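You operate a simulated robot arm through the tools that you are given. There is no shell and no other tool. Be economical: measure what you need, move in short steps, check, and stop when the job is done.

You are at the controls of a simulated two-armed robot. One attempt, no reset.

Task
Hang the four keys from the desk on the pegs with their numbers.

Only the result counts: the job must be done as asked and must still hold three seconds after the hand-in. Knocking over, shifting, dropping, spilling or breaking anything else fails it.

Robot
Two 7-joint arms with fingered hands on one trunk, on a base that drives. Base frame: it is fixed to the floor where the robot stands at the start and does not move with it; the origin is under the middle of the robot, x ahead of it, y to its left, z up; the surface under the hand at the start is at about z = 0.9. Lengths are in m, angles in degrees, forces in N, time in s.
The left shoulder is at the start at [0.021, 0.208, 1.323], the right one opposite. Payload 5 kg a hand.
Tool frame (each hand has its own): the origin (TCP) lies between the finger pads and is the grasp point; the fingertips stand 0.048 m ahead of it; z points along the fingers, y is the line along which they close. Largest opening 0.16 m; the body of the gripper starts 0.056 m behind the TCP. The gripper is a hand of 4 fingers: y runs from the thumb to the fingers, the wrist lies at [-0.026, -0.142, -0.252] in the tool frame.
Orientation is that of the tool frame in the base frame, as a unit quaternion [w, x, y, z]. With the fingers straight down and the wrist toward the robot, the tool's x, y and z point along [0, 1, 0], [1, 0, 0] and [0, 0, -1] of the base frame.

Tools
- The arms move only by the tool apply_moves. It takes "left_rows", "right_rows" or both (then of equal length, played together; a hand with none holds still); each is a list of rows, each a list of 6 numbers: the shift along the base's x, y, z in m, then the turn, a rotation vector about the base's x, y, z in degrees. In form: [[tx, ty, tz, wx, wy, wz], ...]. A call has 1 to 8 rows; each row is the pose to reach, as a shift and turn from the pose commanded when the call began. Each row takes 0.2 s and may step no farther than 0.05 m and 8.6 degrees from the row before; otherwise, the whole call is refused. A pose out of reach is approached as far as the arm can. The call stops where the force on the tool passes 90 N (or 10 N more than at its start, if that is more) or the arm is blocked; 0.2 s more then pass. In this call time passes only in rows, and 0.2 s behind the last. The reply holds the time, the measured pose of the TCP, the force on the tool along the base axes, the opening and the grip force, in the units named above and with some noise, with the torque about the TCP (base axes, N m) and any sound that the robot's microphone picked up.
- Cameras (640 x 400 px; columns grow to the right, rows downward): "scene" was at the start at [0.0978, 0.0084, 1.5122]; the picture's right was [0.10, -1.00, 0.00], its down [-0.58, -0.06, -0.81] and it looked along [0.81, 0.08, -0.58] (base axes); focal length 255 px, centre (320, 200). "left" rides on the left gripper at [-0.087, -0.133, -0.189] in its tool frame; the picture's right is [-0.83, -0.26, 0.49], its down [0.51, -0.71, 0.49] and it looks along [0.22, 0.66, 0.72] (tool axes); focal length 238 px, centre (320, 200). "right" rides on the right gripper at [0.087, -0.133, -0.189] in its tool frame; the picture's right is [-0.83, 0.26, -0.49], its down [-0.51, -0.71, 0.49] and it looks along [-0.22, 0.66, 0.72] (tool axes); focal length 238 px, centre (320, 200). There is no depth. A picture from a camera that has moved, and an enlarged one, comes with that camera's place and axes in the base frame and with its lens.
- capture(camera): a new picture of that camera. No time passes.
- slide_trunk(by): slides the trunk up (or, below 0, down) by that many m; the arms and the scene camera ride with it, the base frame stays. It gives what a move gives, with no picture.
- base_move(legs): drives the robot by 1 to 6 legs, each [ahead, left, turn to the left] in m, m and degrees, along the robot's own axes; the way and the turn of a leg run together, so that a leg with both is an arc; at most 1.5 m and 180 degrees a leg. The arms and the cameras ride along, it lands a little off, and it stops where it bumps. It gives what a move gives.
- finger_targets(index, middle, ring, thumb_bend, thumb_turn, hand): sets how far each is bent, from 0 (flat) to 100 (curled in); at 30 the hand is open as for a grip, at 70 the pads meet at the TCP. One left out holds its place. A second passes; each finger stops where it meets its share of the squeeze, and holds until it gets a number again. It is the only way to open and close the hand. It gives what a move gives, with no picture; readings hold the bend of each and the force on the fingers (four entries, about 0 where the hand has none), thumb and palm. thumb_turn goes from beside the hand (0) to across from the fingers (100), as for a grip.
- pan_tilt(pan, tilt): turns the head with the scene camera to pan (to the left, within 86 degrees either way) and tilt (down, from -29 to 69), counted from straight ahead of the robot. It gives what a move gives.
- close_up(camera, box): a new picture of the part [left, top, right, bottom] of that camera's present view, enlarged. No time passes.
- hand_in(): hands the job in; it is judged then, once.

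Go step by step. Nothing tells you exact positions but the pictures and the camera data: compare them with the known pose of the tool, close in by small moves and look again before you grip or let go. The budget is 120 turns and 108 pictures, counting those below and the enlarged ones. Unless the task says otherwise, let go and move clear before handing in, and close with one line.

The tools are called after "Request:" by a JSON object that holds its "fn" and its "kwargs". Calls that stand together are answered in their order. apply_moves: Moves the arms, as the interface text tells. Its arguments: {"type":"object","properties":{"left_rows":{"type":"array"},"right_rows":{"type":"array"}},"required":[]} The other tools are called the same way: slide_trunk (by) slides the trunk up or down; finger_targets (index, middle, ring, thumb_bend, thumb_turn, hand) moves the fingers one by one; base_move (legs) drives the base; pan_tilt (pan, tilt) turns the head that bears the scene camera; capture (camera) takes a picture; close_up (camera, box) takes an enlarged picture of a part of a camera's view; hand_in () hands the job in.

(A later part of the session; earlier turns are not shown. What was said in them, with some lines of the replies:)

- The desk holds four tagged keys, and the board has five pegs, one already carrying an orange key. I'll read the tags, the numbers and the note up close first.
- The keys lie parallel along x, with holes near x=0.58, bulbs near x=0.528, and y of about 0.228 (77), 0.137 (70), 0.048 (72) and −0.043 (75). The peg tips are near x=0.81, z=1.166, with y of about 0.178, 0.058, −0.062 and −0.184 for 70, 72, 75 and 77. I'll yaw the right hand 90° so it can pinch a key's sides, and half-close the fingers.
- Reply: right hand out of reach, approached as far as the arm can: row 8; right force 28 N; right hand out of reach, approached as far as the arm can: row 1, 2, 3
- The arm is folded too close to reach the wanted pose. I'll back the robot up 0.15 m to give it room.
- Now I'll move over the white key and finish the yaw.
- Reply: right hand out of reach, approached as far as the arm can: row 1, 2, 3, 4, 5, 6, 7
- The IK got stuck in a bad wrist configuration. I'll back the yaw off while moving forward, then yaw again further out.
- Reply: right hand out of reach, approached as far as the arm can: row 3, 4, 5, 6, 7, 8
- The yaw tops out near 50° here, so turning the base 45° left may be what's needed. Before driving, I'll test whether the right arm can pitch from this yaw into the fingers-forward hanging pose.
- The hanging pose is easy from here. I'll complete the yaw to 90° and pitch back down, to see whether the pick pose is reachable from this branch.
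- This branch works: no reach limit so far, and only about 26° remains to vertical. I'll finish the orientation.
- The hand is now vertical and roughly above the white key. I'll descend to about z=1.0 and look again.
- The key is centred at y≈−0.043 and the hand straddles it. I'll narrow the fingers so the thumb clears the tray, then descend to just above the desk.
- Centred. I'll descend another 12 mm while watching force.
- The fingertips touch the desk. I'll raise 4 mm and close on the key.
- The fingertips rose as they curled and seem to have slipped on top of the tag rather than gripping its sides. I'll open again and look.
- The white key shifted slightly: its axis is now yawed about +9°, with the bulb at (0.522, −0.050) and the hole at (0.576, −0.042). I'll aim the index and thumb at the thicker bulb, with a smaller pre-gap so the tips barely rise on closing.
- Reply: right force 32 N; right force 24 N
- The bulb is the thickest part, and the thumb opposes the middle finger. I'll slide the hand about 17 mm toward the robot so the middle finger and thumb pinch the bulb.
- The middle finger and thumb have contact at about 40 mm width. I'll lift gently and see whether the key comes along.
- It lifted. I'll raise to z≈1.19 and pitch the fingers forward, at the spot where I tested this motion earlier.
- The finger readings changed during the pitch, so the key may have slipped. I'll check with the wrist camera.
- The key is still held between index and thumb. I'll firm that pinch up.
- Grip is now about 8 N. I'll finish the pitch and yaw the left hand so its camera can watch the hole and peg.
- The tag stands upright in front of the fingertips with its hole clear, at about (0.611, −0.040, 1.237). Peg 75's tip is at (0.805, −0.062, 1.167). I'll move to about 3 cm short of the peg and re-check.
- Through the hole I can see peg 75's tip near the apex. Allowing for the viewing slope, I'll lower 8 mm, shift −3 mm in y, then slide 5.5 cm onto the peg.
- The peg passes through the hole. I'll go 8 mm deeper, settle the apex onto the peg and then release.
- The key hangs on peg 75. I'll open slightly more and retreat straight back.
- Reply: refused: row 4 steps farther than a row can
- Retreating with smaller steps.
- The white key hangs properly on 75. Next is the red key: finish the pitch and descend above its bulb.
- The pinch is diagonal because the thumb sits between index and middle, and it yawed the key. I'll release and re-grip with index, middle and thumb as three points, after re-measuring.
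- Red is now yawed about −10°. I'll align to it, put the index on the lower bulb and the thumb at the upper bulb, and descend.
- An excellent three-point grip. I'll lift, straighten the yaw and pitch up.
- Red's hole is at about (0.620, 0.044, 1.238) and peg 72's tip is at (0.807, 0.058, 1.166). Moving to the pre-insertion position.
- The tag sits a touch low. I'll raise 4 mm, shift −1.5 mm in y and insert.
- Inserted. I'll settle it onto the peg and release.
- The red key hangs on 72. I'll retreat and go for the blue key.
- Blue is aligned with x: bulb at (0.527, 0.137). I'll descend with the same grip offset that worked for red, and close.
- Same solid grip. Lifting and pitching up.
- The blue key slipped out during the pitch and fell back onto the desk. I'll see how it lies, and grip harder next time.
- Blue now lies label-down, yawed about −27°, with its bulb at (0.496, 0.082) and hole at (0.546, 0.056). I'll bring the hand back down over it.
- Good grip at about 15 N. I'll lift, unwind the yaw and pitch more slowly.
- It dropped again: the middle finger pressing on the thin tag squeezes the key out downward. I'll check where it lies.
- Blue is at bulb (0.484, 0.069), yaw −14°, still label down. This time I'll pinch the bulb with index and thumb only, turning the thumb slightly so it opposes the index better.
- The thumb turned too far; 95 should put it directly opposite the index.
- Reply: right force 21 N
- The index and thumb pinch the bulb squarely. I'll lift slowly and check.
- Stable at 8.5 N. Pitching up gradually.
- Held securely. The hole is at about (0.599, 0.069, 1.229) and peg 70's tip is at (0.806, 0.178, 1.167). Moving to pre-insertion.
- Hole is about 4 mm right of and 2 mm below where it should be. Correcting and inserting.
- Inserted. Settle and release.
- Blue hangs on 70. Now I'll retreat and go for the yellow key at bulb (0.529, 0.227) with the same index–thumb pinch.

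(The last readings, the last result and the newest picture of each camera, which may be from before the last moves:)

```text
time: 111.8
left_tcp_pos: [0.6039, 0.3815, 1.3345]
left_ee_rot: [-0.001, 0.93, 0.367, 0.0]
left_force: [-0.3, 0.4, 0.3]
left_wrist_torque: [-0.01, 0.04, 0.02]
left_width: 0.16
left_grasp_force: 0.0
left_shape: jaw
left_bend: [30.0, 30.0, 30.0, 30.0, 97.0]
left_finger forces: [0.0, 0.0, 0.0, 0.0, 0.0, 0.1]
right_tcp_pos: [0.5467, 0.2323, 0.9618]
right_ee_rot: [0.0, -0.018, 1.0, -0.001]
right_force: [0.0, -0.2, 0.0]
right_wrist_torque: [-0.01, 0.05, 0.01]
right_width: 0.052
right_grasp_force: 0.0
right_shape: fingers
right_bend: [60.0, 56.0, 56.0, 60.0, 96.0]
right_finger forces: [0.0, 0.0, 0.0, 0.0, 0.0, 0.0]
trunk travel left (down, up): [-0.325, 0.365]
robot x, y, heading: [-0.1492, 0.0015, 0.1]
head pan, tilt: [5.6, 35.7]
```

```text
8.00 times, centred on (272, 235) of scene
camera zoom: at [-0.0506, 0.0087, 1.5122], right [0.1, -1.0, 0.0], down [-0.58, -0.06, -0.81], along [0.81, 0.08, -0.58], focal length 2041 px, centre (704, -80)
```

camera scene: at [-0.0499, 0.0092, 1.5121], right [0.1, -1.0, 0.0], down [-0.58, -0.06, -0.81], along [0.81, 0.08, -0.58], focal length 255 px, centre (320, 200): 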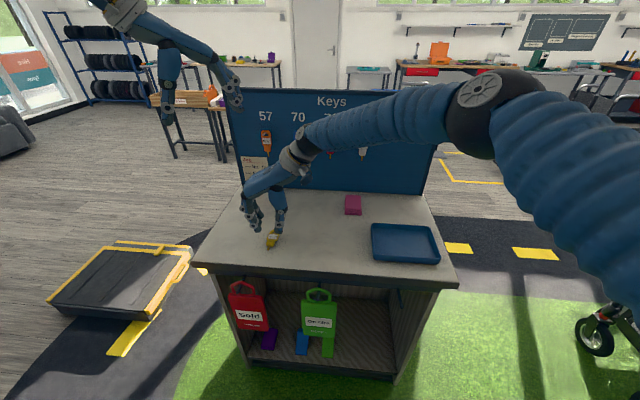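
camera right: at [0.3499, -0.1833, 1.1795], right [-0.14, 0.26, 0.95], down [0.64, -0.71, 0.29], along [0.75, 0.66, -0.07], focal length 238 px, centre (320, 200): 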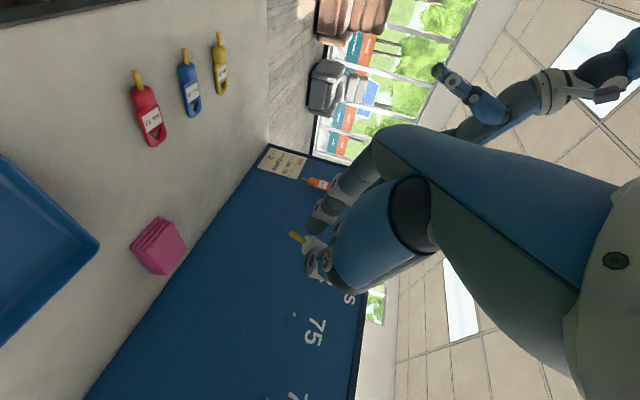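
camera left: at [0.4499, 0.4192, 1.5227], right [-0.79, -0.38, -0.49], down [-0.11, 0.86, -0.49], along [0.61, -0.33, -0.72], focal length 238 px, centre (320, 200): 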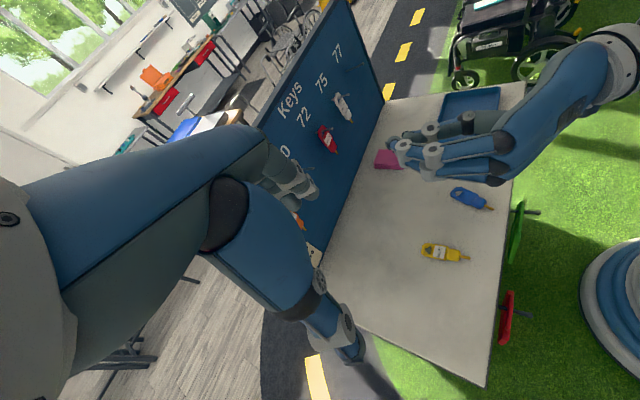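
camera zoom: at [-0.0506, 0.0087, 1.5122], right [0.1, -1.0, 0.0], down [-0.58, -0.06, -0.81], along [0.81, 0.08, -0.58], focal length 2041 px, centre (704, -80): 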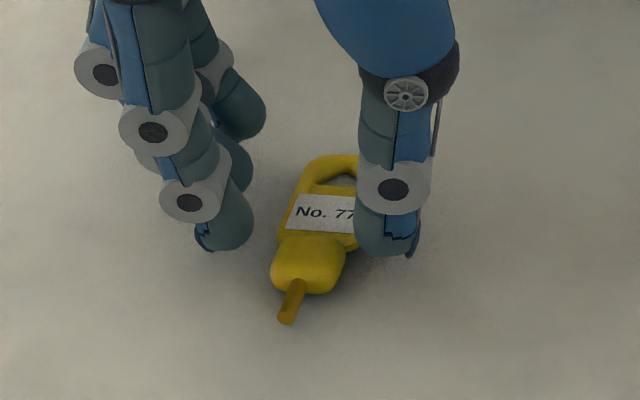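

Request:
{"fn": "apply_moves", "kwargs": {"right_rows": [[-0.008, 0, 0, 0, 0, 0], [-0.008, 0, -0.005, 0, 0, 0], [-0.008, 0, -0.009, 0, 0, 0]]}}

Request:
{"fn": "finger_targets", "kwargs": {"hand": "right", "index": 70, "thumb_bend": 70}}

Request:
{"fn": "close_up", "kwargs": {"camera": "scene", "box": [232, 210, 312, 260]}}

```text
time: 112.6
left_tcp_pos: [0.602, 0.3817, 1.3358]
left_ee_rot: [0.0, 0.931, 0.366, -0.001]
left_force: [-0.3, -0.1, 0.0]
left_wrist_torque: [0.03, -0.04, 0.0]
left_width: 0.16
left_grasp_force: 0.1
left_shape: jaw
left_bend: [30.0, 30.0, 30.0, 30.0, 97.0]
left_finger forces: [0.0, 0.0, 0.0, 0.0, 0.1, 0.1]
right_tcp_pos: [0.5382, 0.233, 0.9554]
right_ee_rot: [-0.001, -0.018, 1.0, 0.001]
right_force: [0.0, -0.5, 3.9]
right_wrist_torque: [0.21, -0.11, -0.07]
right_width: 0.0519
right_grasp_force: 1.8
right_shape: fingers
right_bend: [60.0, 56.0, 56.0, 60.0, 96.0]
right_finger forces: [0.0, 4.0, 0.0, 0.0, 0.0, 0.0]
trunk travel left (down, up): [-0.325, 0.365]
robot x, y, heading: [-0.1511, 0.001, 0.1]
head pan, tilt: [5.6, 35.7]
```

```text
time: 113.6
left_tcp_pos: [0.6023, 0.3811, 1.3339]
left_ee_rot: [0.0, 0.93, 0.366, 0.0]
left_force: [-1.1, -0.3, -0.5]
left_wrist_torque: [0.0, 0.02, -0.02]
left_width: 0.1596
left_grasp_force: 0.1
left_shape: jaw
left_bend: [30.0, 30.0, 30.0, 30.0, 97.0]
left_finger forces: [0.0, 0.0, 0.1, 0.0, 0.0, 0.0]
right_tcp_pos: [0.5394, 0.2323, 0.9545]
right_ee_rot: [0.0, -0.018, 1.0, 0.0]
right_force: [0.8, 2.2, 9.2]
right_wrist_torque: [0.47, -0.1, 0.0]
right_width: 0.0338
right_grasp_force: 13.8
right_shape: fingers
right_bend: [65.0, 56.0, 56.0, 66.0, 97.0]
right_finger forces: [8.5, 9.1, 0.0, 0.0, 8.5, 0.1]
trunk travel left (down, up): [-0.325, 0.365]
robot x, y, heading: [-0.1479, -0.0025, -0.1]
head pan, tilt: [5.6, 35.7]
```

```text
8.00 times, centred on (272, 235) of scene
camera zoom: at [-0.0514, 0.0086, 1.5123], right [0.1, -1.0, 0.0], down [-0.58, -0.06, -0.81], along [0.81, 0.08, -0.58], focal length 2041 px, centre (704, -80)
```

zoom: 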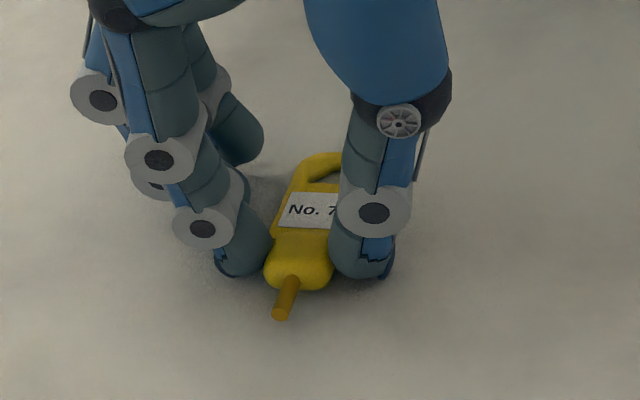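

The same square pinch as blue. I'll lift gently, carry it right over the desk at height, then pitch.

Request:
{"fn": "apply_moves", "kwargs": {"right_rows": [[0, 0, 0.008, 0, 0, 0], [0, 0, 0.02, 0, 0, 0], [0, 0, 0.035, 0, 0, 0], [0, 0, 0.05, 0, 0, 0], [0.003, 0, 0.08, 0, 0, 0], [0.006, -0.01, 0.11, 0, 0, 0], [0.01, -0.03, 0.14, 0, 0, 0], [0.012, -0.05, 0.17, 0, 0, 0]]}}

Request:
{"fn": "apply_moves", "kwargs": {"right_rows": [[0, -0.03, 0.02, 0, 0, 0], [0, -0.06, 0.04, 0, 0, 0], [0, -0.09, 0.055, 0, 0, 0], [0, -0.12, 0.055, 0, 0, -1], [0, -0.15, 0.055, 0, 0, -2], [0, -0.18, 0.055, 0, 0, -2], [0, -0.21, 0.055, 0, 0, -2], [0, -0.23, 0.055, 0, 0, -2]]}}

Request:
{"fn": "apply_moves", "kwargs": {"right_rows": [[0, 0, 0, 0, -5.6, 0], [0, 0, 0, 0, -11.2, 0], [0, 0, 0, 0, -16.8, 0], [0, 0, 0, 0, -22.4, 0], [0, 0, 0, 0, -28, 0], [0, 0, 0, 0, -33.6, 0], [0, 0, 0, 0, -39.2, 0], [0, 0, 0, 0, -45, 0]]}}

Request:
{"fn": "apply_moves", "kwargs": {"right_rows": [[0, 0, 0, 0, -5.6, 0], [0, 0, 0, 0, -11.2, 0], [0, 0, 0, 0, -16.8, 0], [0, 0, 0, 0, -22.4, 0], [0, 0, 0, 0, -28, 0], [0, 0, 0, 0, -33.6, 0], [0, 0, 0, 0, -39.2, 0], [0, 0, 0, 0, -45, 0]]}}

Request:
{"fn": "close_up", "kwargs": {"camera": "left", "box": [260, 10, 500, 160]}}

```text
time: 115.4
left_tcp_pos: [0.6022, 0.3812, 1.3346]
left_ee_rot: [0.001, 0.931, 0.366, 0.0]
left_force: [-1.4, -0.5, 0.8]
left_wrist_torque: [0.12, -0.03, 0.01]
left_width: 0.16
left_grasp_force: 0.0
left_shape: jaw
left_bend: [30.0, 30.0, 30.0, 30.0, 97.0]
left_finger forces: [0.1, 0.1, 0.0, 0.1, 0.0, 0.0]
right_tcp_pos: [0.5518, 0.1804, 1.1246]
right_ee_rot: [-0.001, -0.018, 1.0, 0.002]
right_force: [-1.8, 0.6, -1.5]
right_wrist_torque: [-0.01, -0.15, 0.01]
right_width: 0.0336
right_grasp_force: 8.7
right_shape: fingers
right_bend: [65.0, 56.0, 56.0, 66.0, 97.0]
right_finger forces: [8.6, 0.0, 0.1, 0.0, 8.5, 0.0]
trunk travel left (down, up): [-0.325, 0.365]
robot x, y, heading: [-0.1506, -0.0024, -0.1]
head pan, tilt: [5.6, 35.7]
```

```text
time: 117.2
left_tcp_pos: [0.6035, 0.3814, 1.3329]
left_ee_rot: [0.0, 0.93, 0.366, 0.0]
left_force: [-0.7, -0.3, -0.7]
left_wrist_torque: [0.04, 0.02, 0.01]
left_width: 0.1598
left_grasp_force: 0.0
left_shape: jaw
left_bend: [30.0, 30.0, 30.0, 30.0, 97.0]
left_finger forces: [0.0, 0.0, 0.1, 0.1, 0.1, 0.0]
right_tcp_pos: [0.5499, -0.0502, 1.1771]
right_ee_rot: [-0.002, -0.001, 1.0, 0.001]
right_force: [-0.1, -0.2, -0.2]
right_wrist_torque: [-0.03, 0.0, 0.04]
right_width: 0.0339
right_grasp_force: 9.0
right_shape: fingers
right_bend: [65.0, 56.0, 56.0, 66.0, 97.0]
right_finger forces: [8.5, 0.0, 0.0, 0.1, 8.6, 0.0]
trunk travel left (down, up): [-0.325, 0.365]
robot x, y, heading: [-0.1473, 0.0045, 0.2]
head pan, tilt: [5.6, 35.7]
```

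```text
time: 119.0
left_tcp_pos: [0.604, 0.3828, 1.3334]
left_ee_rot: [0.0, 0.93, 0.366, 0.0]
left_force: [-0.6, 0.8, 1.6]
left_wrist_torque: [-0.09, -0.02, -0.02]
left_width: 0.1597
left_grasp_force: 0.0
left_shape: jaw
left_bend: [30.0, 30.0, 30.0, 30.0, 97.0]
left_finger forces: [0.0, 0.0, 0.0, 0.0, 0.0, 0.0]
right_tcp_pos: [0.5503, -0.0481, 1.1812]
right_ee_rot: [0.383, 0.0, 0.924, 0.001]
right_force: [1.8, 0.4, 0.6]
right_wrist_torque: [-0.05, 0.02, -0.01]
right_width: 0.0338
right_grasp_force: 8.8
right_shape: fingers
right_bend: [65.0, 56.0, 56.0, 66.0, 97.0]
right_finger forces: [8.5, 0.0, 0.1, 0.0, 8.6, 0.0]
trunk travel left (down, up): [-0.325, 0.365]
robot x, y, heading: [-0.1484, 0.001, -0.1]
head pan, tilt: [5.6, 35.7]
```

```text
time: 120.8
left_tcp_pos: [0.6026, 0.3824, 1.333]
left_ee_rot: [0.0, 0.931, 0.366, -0.001]
left_force: [0.2, 0.6, 0.2]
left_wrist_torque: [-0.07, 0.04, -0.01]
left_width: 0.1596
left_grasp_force: 0.0
left_shape: jaw
left_bend: [30.0, 30.0, 30.0, 30.0, 97.0]
left_finger forces: [0.0, 0.0, 0.0, 0.1, 0.1, 0.1]
right_tcp_pos: [0.5525, -0.0499, 1.1782]
right_ee_rot: [0.707, -0.001, 0.707, -0.001]
right_force: [-0.2, 0.2, 1.4]
right_wrist_torque: [-0.02, 0.04, -0.02]
right_width: 0.0337
right_grasp_force: 8.8
right_shape: fingers
right_bend: [65.0, 56.0, 56.0, 66.0, 97.0]
right_finger forces: [8.5, 0.1, 0.0, 0.0, 8.5, 0.0]
trunk travel left (down, up): [-0.325, 0.365]
robot x, y, heading: [-0.1487, -0.0001, -0.0]
head pan, tilt: [5.6, 35.7]
```

```text
2.67 times, centred on (380, 85) of left
camera zoom: at [0.4501, 0.4193, 1.5225], right [-0.79, -0.38, -0.49], down [-0.11, 0.86, -0.49], along [0.61, -0.33, -0.72], focal length 636 px, centre (160, 507)
```

zoom: 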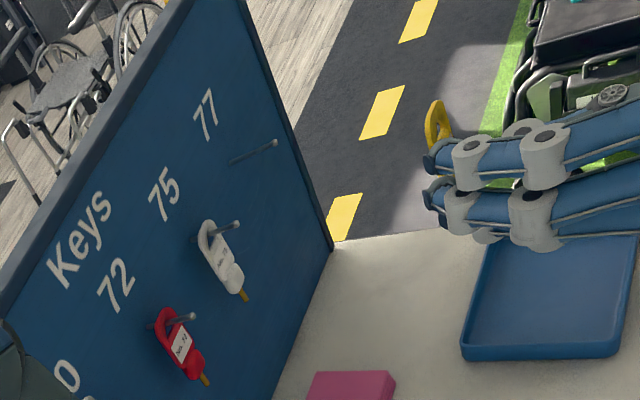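

Held at 8.5 N. The hole is at about (0.601, −0.049, 1.231) and peg 77's tip is at (0.804, −0.184, 1.165). I'll move sideways first, then forward.

Request:
{"fn": "apply_moves", "kwargs": {"right_rows": [[0.005, -0.035, -0.005, 0, 0, 0], [0.015, -0.07, -0.015, 0, 0, 0], [0.03, -0.105, -0.025, 0, 0, 0], [0.055, -0.134, -0.035, 0, 0, 0], [0.095, -0.134, -0.045, 0, 0, 0], [0.135, -0.134, -0.055, 0, 0, 0], [0.17, -0.134, -0.0626, 0, 0, 0], [0.17, -0.134, -0.0626, 0, 0, 0]]}}

Request:
{"fn": "close_up", "kwargs": {"camera": "scene", "box": [376, 123, 424, 153]}}

Request:
{"fn": "close_up", "kwargs": {"camera": "left", "box": [310, 30, 410, 100]}}

```text
time: 122.6
left_tcp_pos: [0.6035, 0.3817, 1.336]
left_ee_rot: [-0.001, 0.93, 0.367, 0.0]
left_force: [-1.2, -0.3, 0.6]
left_wrist_torque: [0.0, -0.05, 0.0]
left_width: 0.1597
left_grasp_force: 0.1
left_shape: jaw
left_bend: [30.0, 30.0, 30.0, 30.0, 97.0]
left_finger forces: [0.0, 0.0, 0.0, 0.0, 0.0, 0.0]
right_tcp_pos: [0.7232, -0.1826, 1.1163]
right_ee_rot: [0.707, 0.0, 0.707, 0.0]
right_force: [-0.1, -0.4, 0.6]
right_wrist_torque: [-0.02, 0.05, -0.03]
right_width: 0.0336
right_grasp_force: 9.3
right_shape: fingers
right_bend: [65.0, 56.0, 56.0, 66.0, 97.0]
right_finger forces: [8.6, 0.1, 0.0, 0.0, 8.5, 0.0]
trunk travel left (down, up): [-0.325, 0.365]
robot x, y, heading: [-0.1471, -0.0033, -0.1]
head pan, tilt: [5.6, 35.7]
```

```text
13.33 times, centred on (400, 138) of scene
camera zoom: at [-0.0518, 0.0085, 1.5123], right [0.1, -1.0, 0.0], down [-0.58, -0.06, -0.81], along [0.81, 0.08, -0.58], focal length 3401 px, centre (-747, 1027)
```

zoom: 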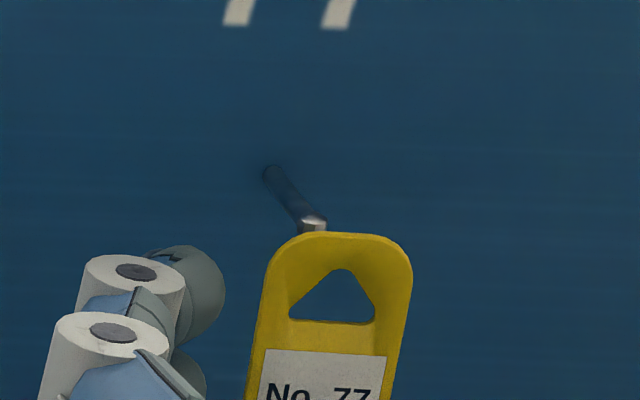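

```text
5.71 times, centred on (360, 65) of left
camera zoom: at [0.4484, 0.4191, 1.5235], right [-0.79, -0.38, -0.49], down [-0.11, 0.86, -0.49], along [0.61, -0.33, -0.72], focal length 1362 px, centre (91, 971)
```

zoom: 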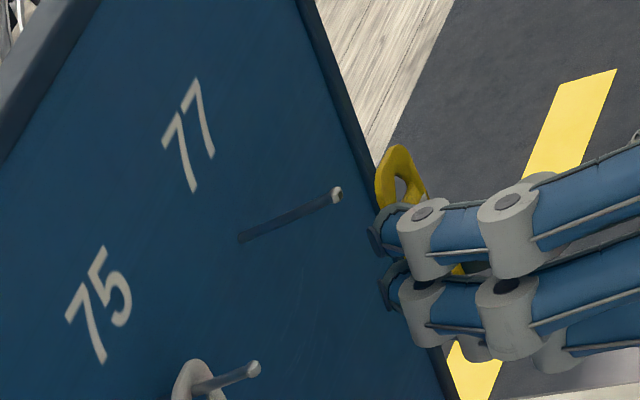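

The peg tip is visible just above the tag. I'll raise 6 mm, shift −1.5 mm in y and insert.

Request:
{"fn": "apply_moves", "kwargs": {"right_rows": [[0, -0.0016, 0.006, 0, 0, 0], [0.015, -0.0016, 0.006, 0, 0, 0], [0.03, -0.0016, 0.006, 0, 0, 0], [0.042, -0.0016, 0.005, 0, 0, 0], [0.05, -0.0016, 0.003, 0, 0, 0], [0.06, -0.0016, 0.002, 0, 0, 0]]}}

Request:
{"fn": "close_up", "kwargs": {"camera": "scene", "box": [376, 123, 424, 153]}}

```text
time: 124.0
left_tcp_pos: [0.6022, 0.3821, 1.3339]
left_ee_rot: [0.0, 0.93, 0.367, 0.0]
left_force: [-0.6, 0.4, 0.5]
left_wrist_torque: [-0.01, 0.01, -0.01]
left_width: 0.16
left_grasp_force: 0.1
left_shape: jaw
left_bend: [30.0, 30.0, 30.0, 30.0, 97.0]
left_finger forces: [0.0, 0.0, 0.1, 0.0, 0.1, 0.1]
right_tcp_pos: [0.7831, -0.184, 1.1176]
right_ee_rot: [0.706, 0.001, 0.708, 0.0]
right_force: [0.0, 0.4, -0.3]
right_wrist_torque: [0.02, -0.01, 0.0]
right_width: 0.0337
right_grasp_force: 8.6
right_shape: fingers
right_bend: [65.0, 56.0, 56.0, 66.0, 97.0]
right_finger forces: [8.6, 0.0, 0.1, 0.1, 8.6, 0.0]
trunk travel left (down, up): [-0.325, 0.365]
robot x, y, heading: [-0.1473, -0.0015, 0.3]
head pan, tilt: [5.6, 35.7]
```

```text
13.33 times, centred on (400, 138) of scene
camera zoom: at [-0.0506, 0.0084, 1.5122], right [0.1, -1.0, 0.0], down [-0.58, -0.06, -0.81], along [0.81, 0.08, -0.58], focal length 3401 px, centre (-747, 1027)
```

zoom: 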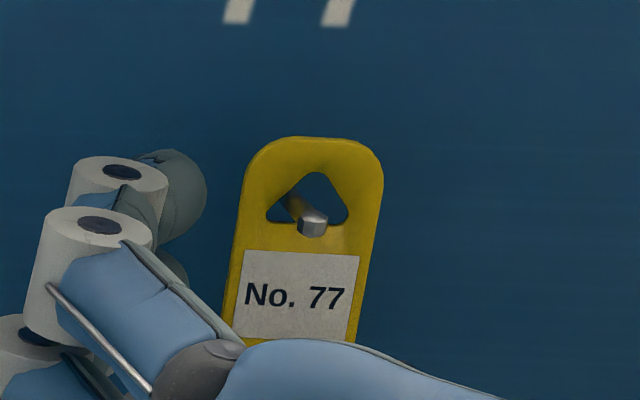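

Inserted cleanly. Settle and release.

Request:
{"fn": "apply_moves", "kwargs": {"right_rows": [[0.003, 0, -0.004, 0, 0, 0], [0.004, 0, -0.008, 0, 0, 0]]}}

Request:
{"fn": "finger_targets", "kwargs": {"hand": "right", "index": 61, "thumb_bend": 62}}

Request:
{"fn": "finger_targets", "kwargs": {"hand": "right", "index": 57, "thumb_bend": 57}}

Request:
{"fn": "apply_moves", "kwargs": {"right_rows": [[-0.02, 0, 0, 0, 0, 0], [-0.05, 0, 0, 0, 0, 0], [-0.095, 0, 0, 0, 0, 0], [-0.14, 0, 0.01, 0, 0, 0], [-0.18, 0, 0.02, 0, 0, 0], [-0.2, -0.03, 0.02, 0, 0, 0], [-0.2, -0.07, 0.02, 0, 0, 0], [-0.2, -0.11, 0.02, 0, 0, 0]]}}

Request:
{"fn": "close_up", "kwargs": {"camera": "scene", "box": [230, 80, 450, 220]}}

Request:
{"fn": "close_up", "kwargs": {"camera": "left", "box": [250, 40, 410, 220]}}

```text
time: 124.6
left_tcp_pos: [0.6032, 0.3814, 1.3331]
left_ee_rot: [0.0, 0.93, 0.367, 0.0]
left_force: [-0.1, 0.3, 0.8]
left_wrist_torque: [0.04, 0.02, -0.04]
left_width: 0.1599
left_grasp_force: 0.0
left_shape: jaw
left_bend: [30.0, 30.0, 30.0, 30.0, 97.0]
left_finger forces: [0.0, 0.0, 0.0, 0.0, 0.1, 0.1]
right_tcp_pos: [0.7858, -0.1833, 1.1114]
right_ee_rot: [0.707, -0.001, 0.707, 0.0]
right_force: [0.4, 0.7, 0.8]
right_wrist_torque: [-0.02, -0.05, 0.03]
right_width: 0.0339
right_grasp_force: 8.9
right_shape: fingers
right_bend: [65.0, 56.0, 56.0, 66.0, 98.0]
right_finger forces: [9.0, 0.1, 0.0, 0.0, 8.4, 0.1]
trunk travel left (down, up): [-0.325, 0.365]
robot x, y, heading: [-0.1497, 0.0006, -0.1]
head pan, tilt: [5.6, 35.7]
```

```text
time: 125.6
left_tcp_pos: [0.6022, 0.3814, 1.3342]
left_ee_rot: [0.0, 0.93, 0.367, 0.001]
left_force: [-0.4, 0.1, -0.1]
left_wrist_torque: [-0.01, -0.02, -0.02]
left_width: 0.16
left_grasp_force: 0.0
left_shape: jaw
left_bend: [30.0, 30.0, 30.0, 30.0, 97.0]
left_finger forces: [0.1, 0.0, 0.0, 0.1, 0.0, 0.0]
right_tcp_pos: [0.785, -0.1839, 1.1092]
right_ee_rot: [0.706, 0.0, 0.708, 0.0]
right_force: [0.0, -0.1, -0.2]
right_wrist_torque: [0.01, -0.05, 0.02]
right_width: 0.0451
right_grasp_force: 0.0
right_shape: fingers
right_bend: [61.0, 56.0, 56.0, 62.0, 96.0]
right_finger forces: [0.1, 0.1, 0.1, 0.0, 0.0, 0.1]
trunk travel left (down, up): [-0.325, 0.365]
robot x, y, heading: [-0.1504, 0.0012, 0.1]
head pan, tilt: [5.6, 35.7]
```

```text
time: 126.6
left_tcp_pos: [0.6037, 0.381, 1.3329]
left_ee_rot: [0.0, 0.93, 0.366, 0.0]
left_force: [0.4, -0.1, -0.3]
left_wrist_torque: [-0.01, -0.03, 0.0]
left_width: 0.1598
left_grasp_force: 0.0
left_shape: jaw
left_bend: [30.0, 30.0, 30.0, 30.0, 97.0]
left_finger forces: [0.0, 0.0, 0.0, 0.0, 0.0, 0.0]
right_tcp_pos: [0.7852, -0.1851, 1.1099]
right_ee_rot: [0.707, 0.0, 0.708, 0.0]
right_force: [0.1, 0.6, -0.9]
right_wrist_torque: [0.02, -0.04, -0.01]
right_width: 0.067
right_grasp_force: 0.0
right_shape: fingers
right_bend: [56.0, 56.0, 56.0, 56.0, 96.0]
right_finger forces: [0.0, 0.0, 0.0, 0.1, 0.1, 0.0]
trunk travel left (down, up): [-0.325, 0.365]
robot x, y, heading: [-0.1469, -0.0044, -0.0]
head pan, tilt: [5.6, 35.7]
```

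```text
time: 128.4
left_tcp_pos: [0.6024, 0.3804, 1.3352]
left_ee_rot: [0.0, 0.93, 0.366, 0.0]
left_force: [-0.2, -0.5, 0.8]
left_wrist_torque: [0.13, 0.0, 0.0]
left_width: 0.1596
left_grasp_force: 0.1
left_shape: jaw
left_bend: [30.0, 30.0, 30.0, 30.0, 97.0]
left_finger forces: [0.0, 0.1, 0.0, 0.0, 0.0, 0.1]
right_tcp_pos: [0.5859, -0.2967, 1.1283]
right_ee_rot: [0.706, 0.0, 0.708, 0.0]
right_force: [-1.1, -1.8, -0.6]
right_wrist_torque: [-0.01, -0.05, 0.06]
right_width: 0.0675
right_grasp_force: 0.1
right_shape: fingers
right_bend: [56.0, 56.0, 56.0, 56.0, 96.0]
right_finger forces: [0.0, 0.0, 0.1, 0.1, 0.1, 0.0]
trunk travel left (down, up): [-0.325, 0.365]
robot x, y, heading: [-0.1512, 0.0027, 0.2]
head pan, tilt: [5.6, 35.7]
```

```text
2.86 times, centred on (340, 150) of scene
camera zoom: at [-0.0507, 0.0069, 1.5122], right [0.1, -1.0, 0.0], down [-0.58, -0.06, -0.81], along [0.81, 0.08, -0.58], focal length 729 px, centre (263, 343)
```

zoom: 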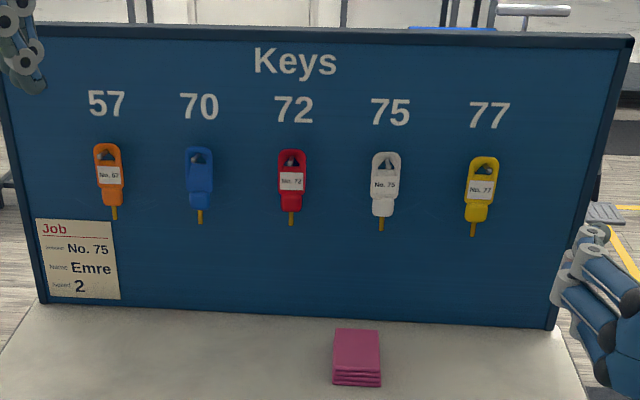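

```text
2.22 times, centred on (330, 130) of left
camera zoom: at [0.4494, 0.4171, 1.5236], right [-0.79, -0.38, -0.49], down [-0.11, 0.86, -0.49], along [0.61, -0.33, -0.72], focal length 530 px, centre (298, 356)
```

zoom: 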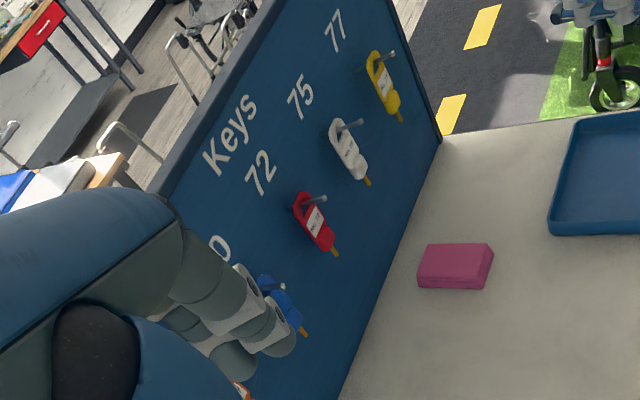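

All four keys hang on their matching pegs: blue on 70, red on 72, white on 75 and yellow on 77. Nothing else has moved and both hands are clear, so I'm handing in.

Request:
{"fn": "hand_in", "kwargs": {}}

```text
The job is handed in.
```

The four keys from the desk hang on pegs 70, 72, 75 and 77, each on the peg with its number. I dropped the blue No. 70 key on the desk twice on the way, and it now hangs with its label toward the board.
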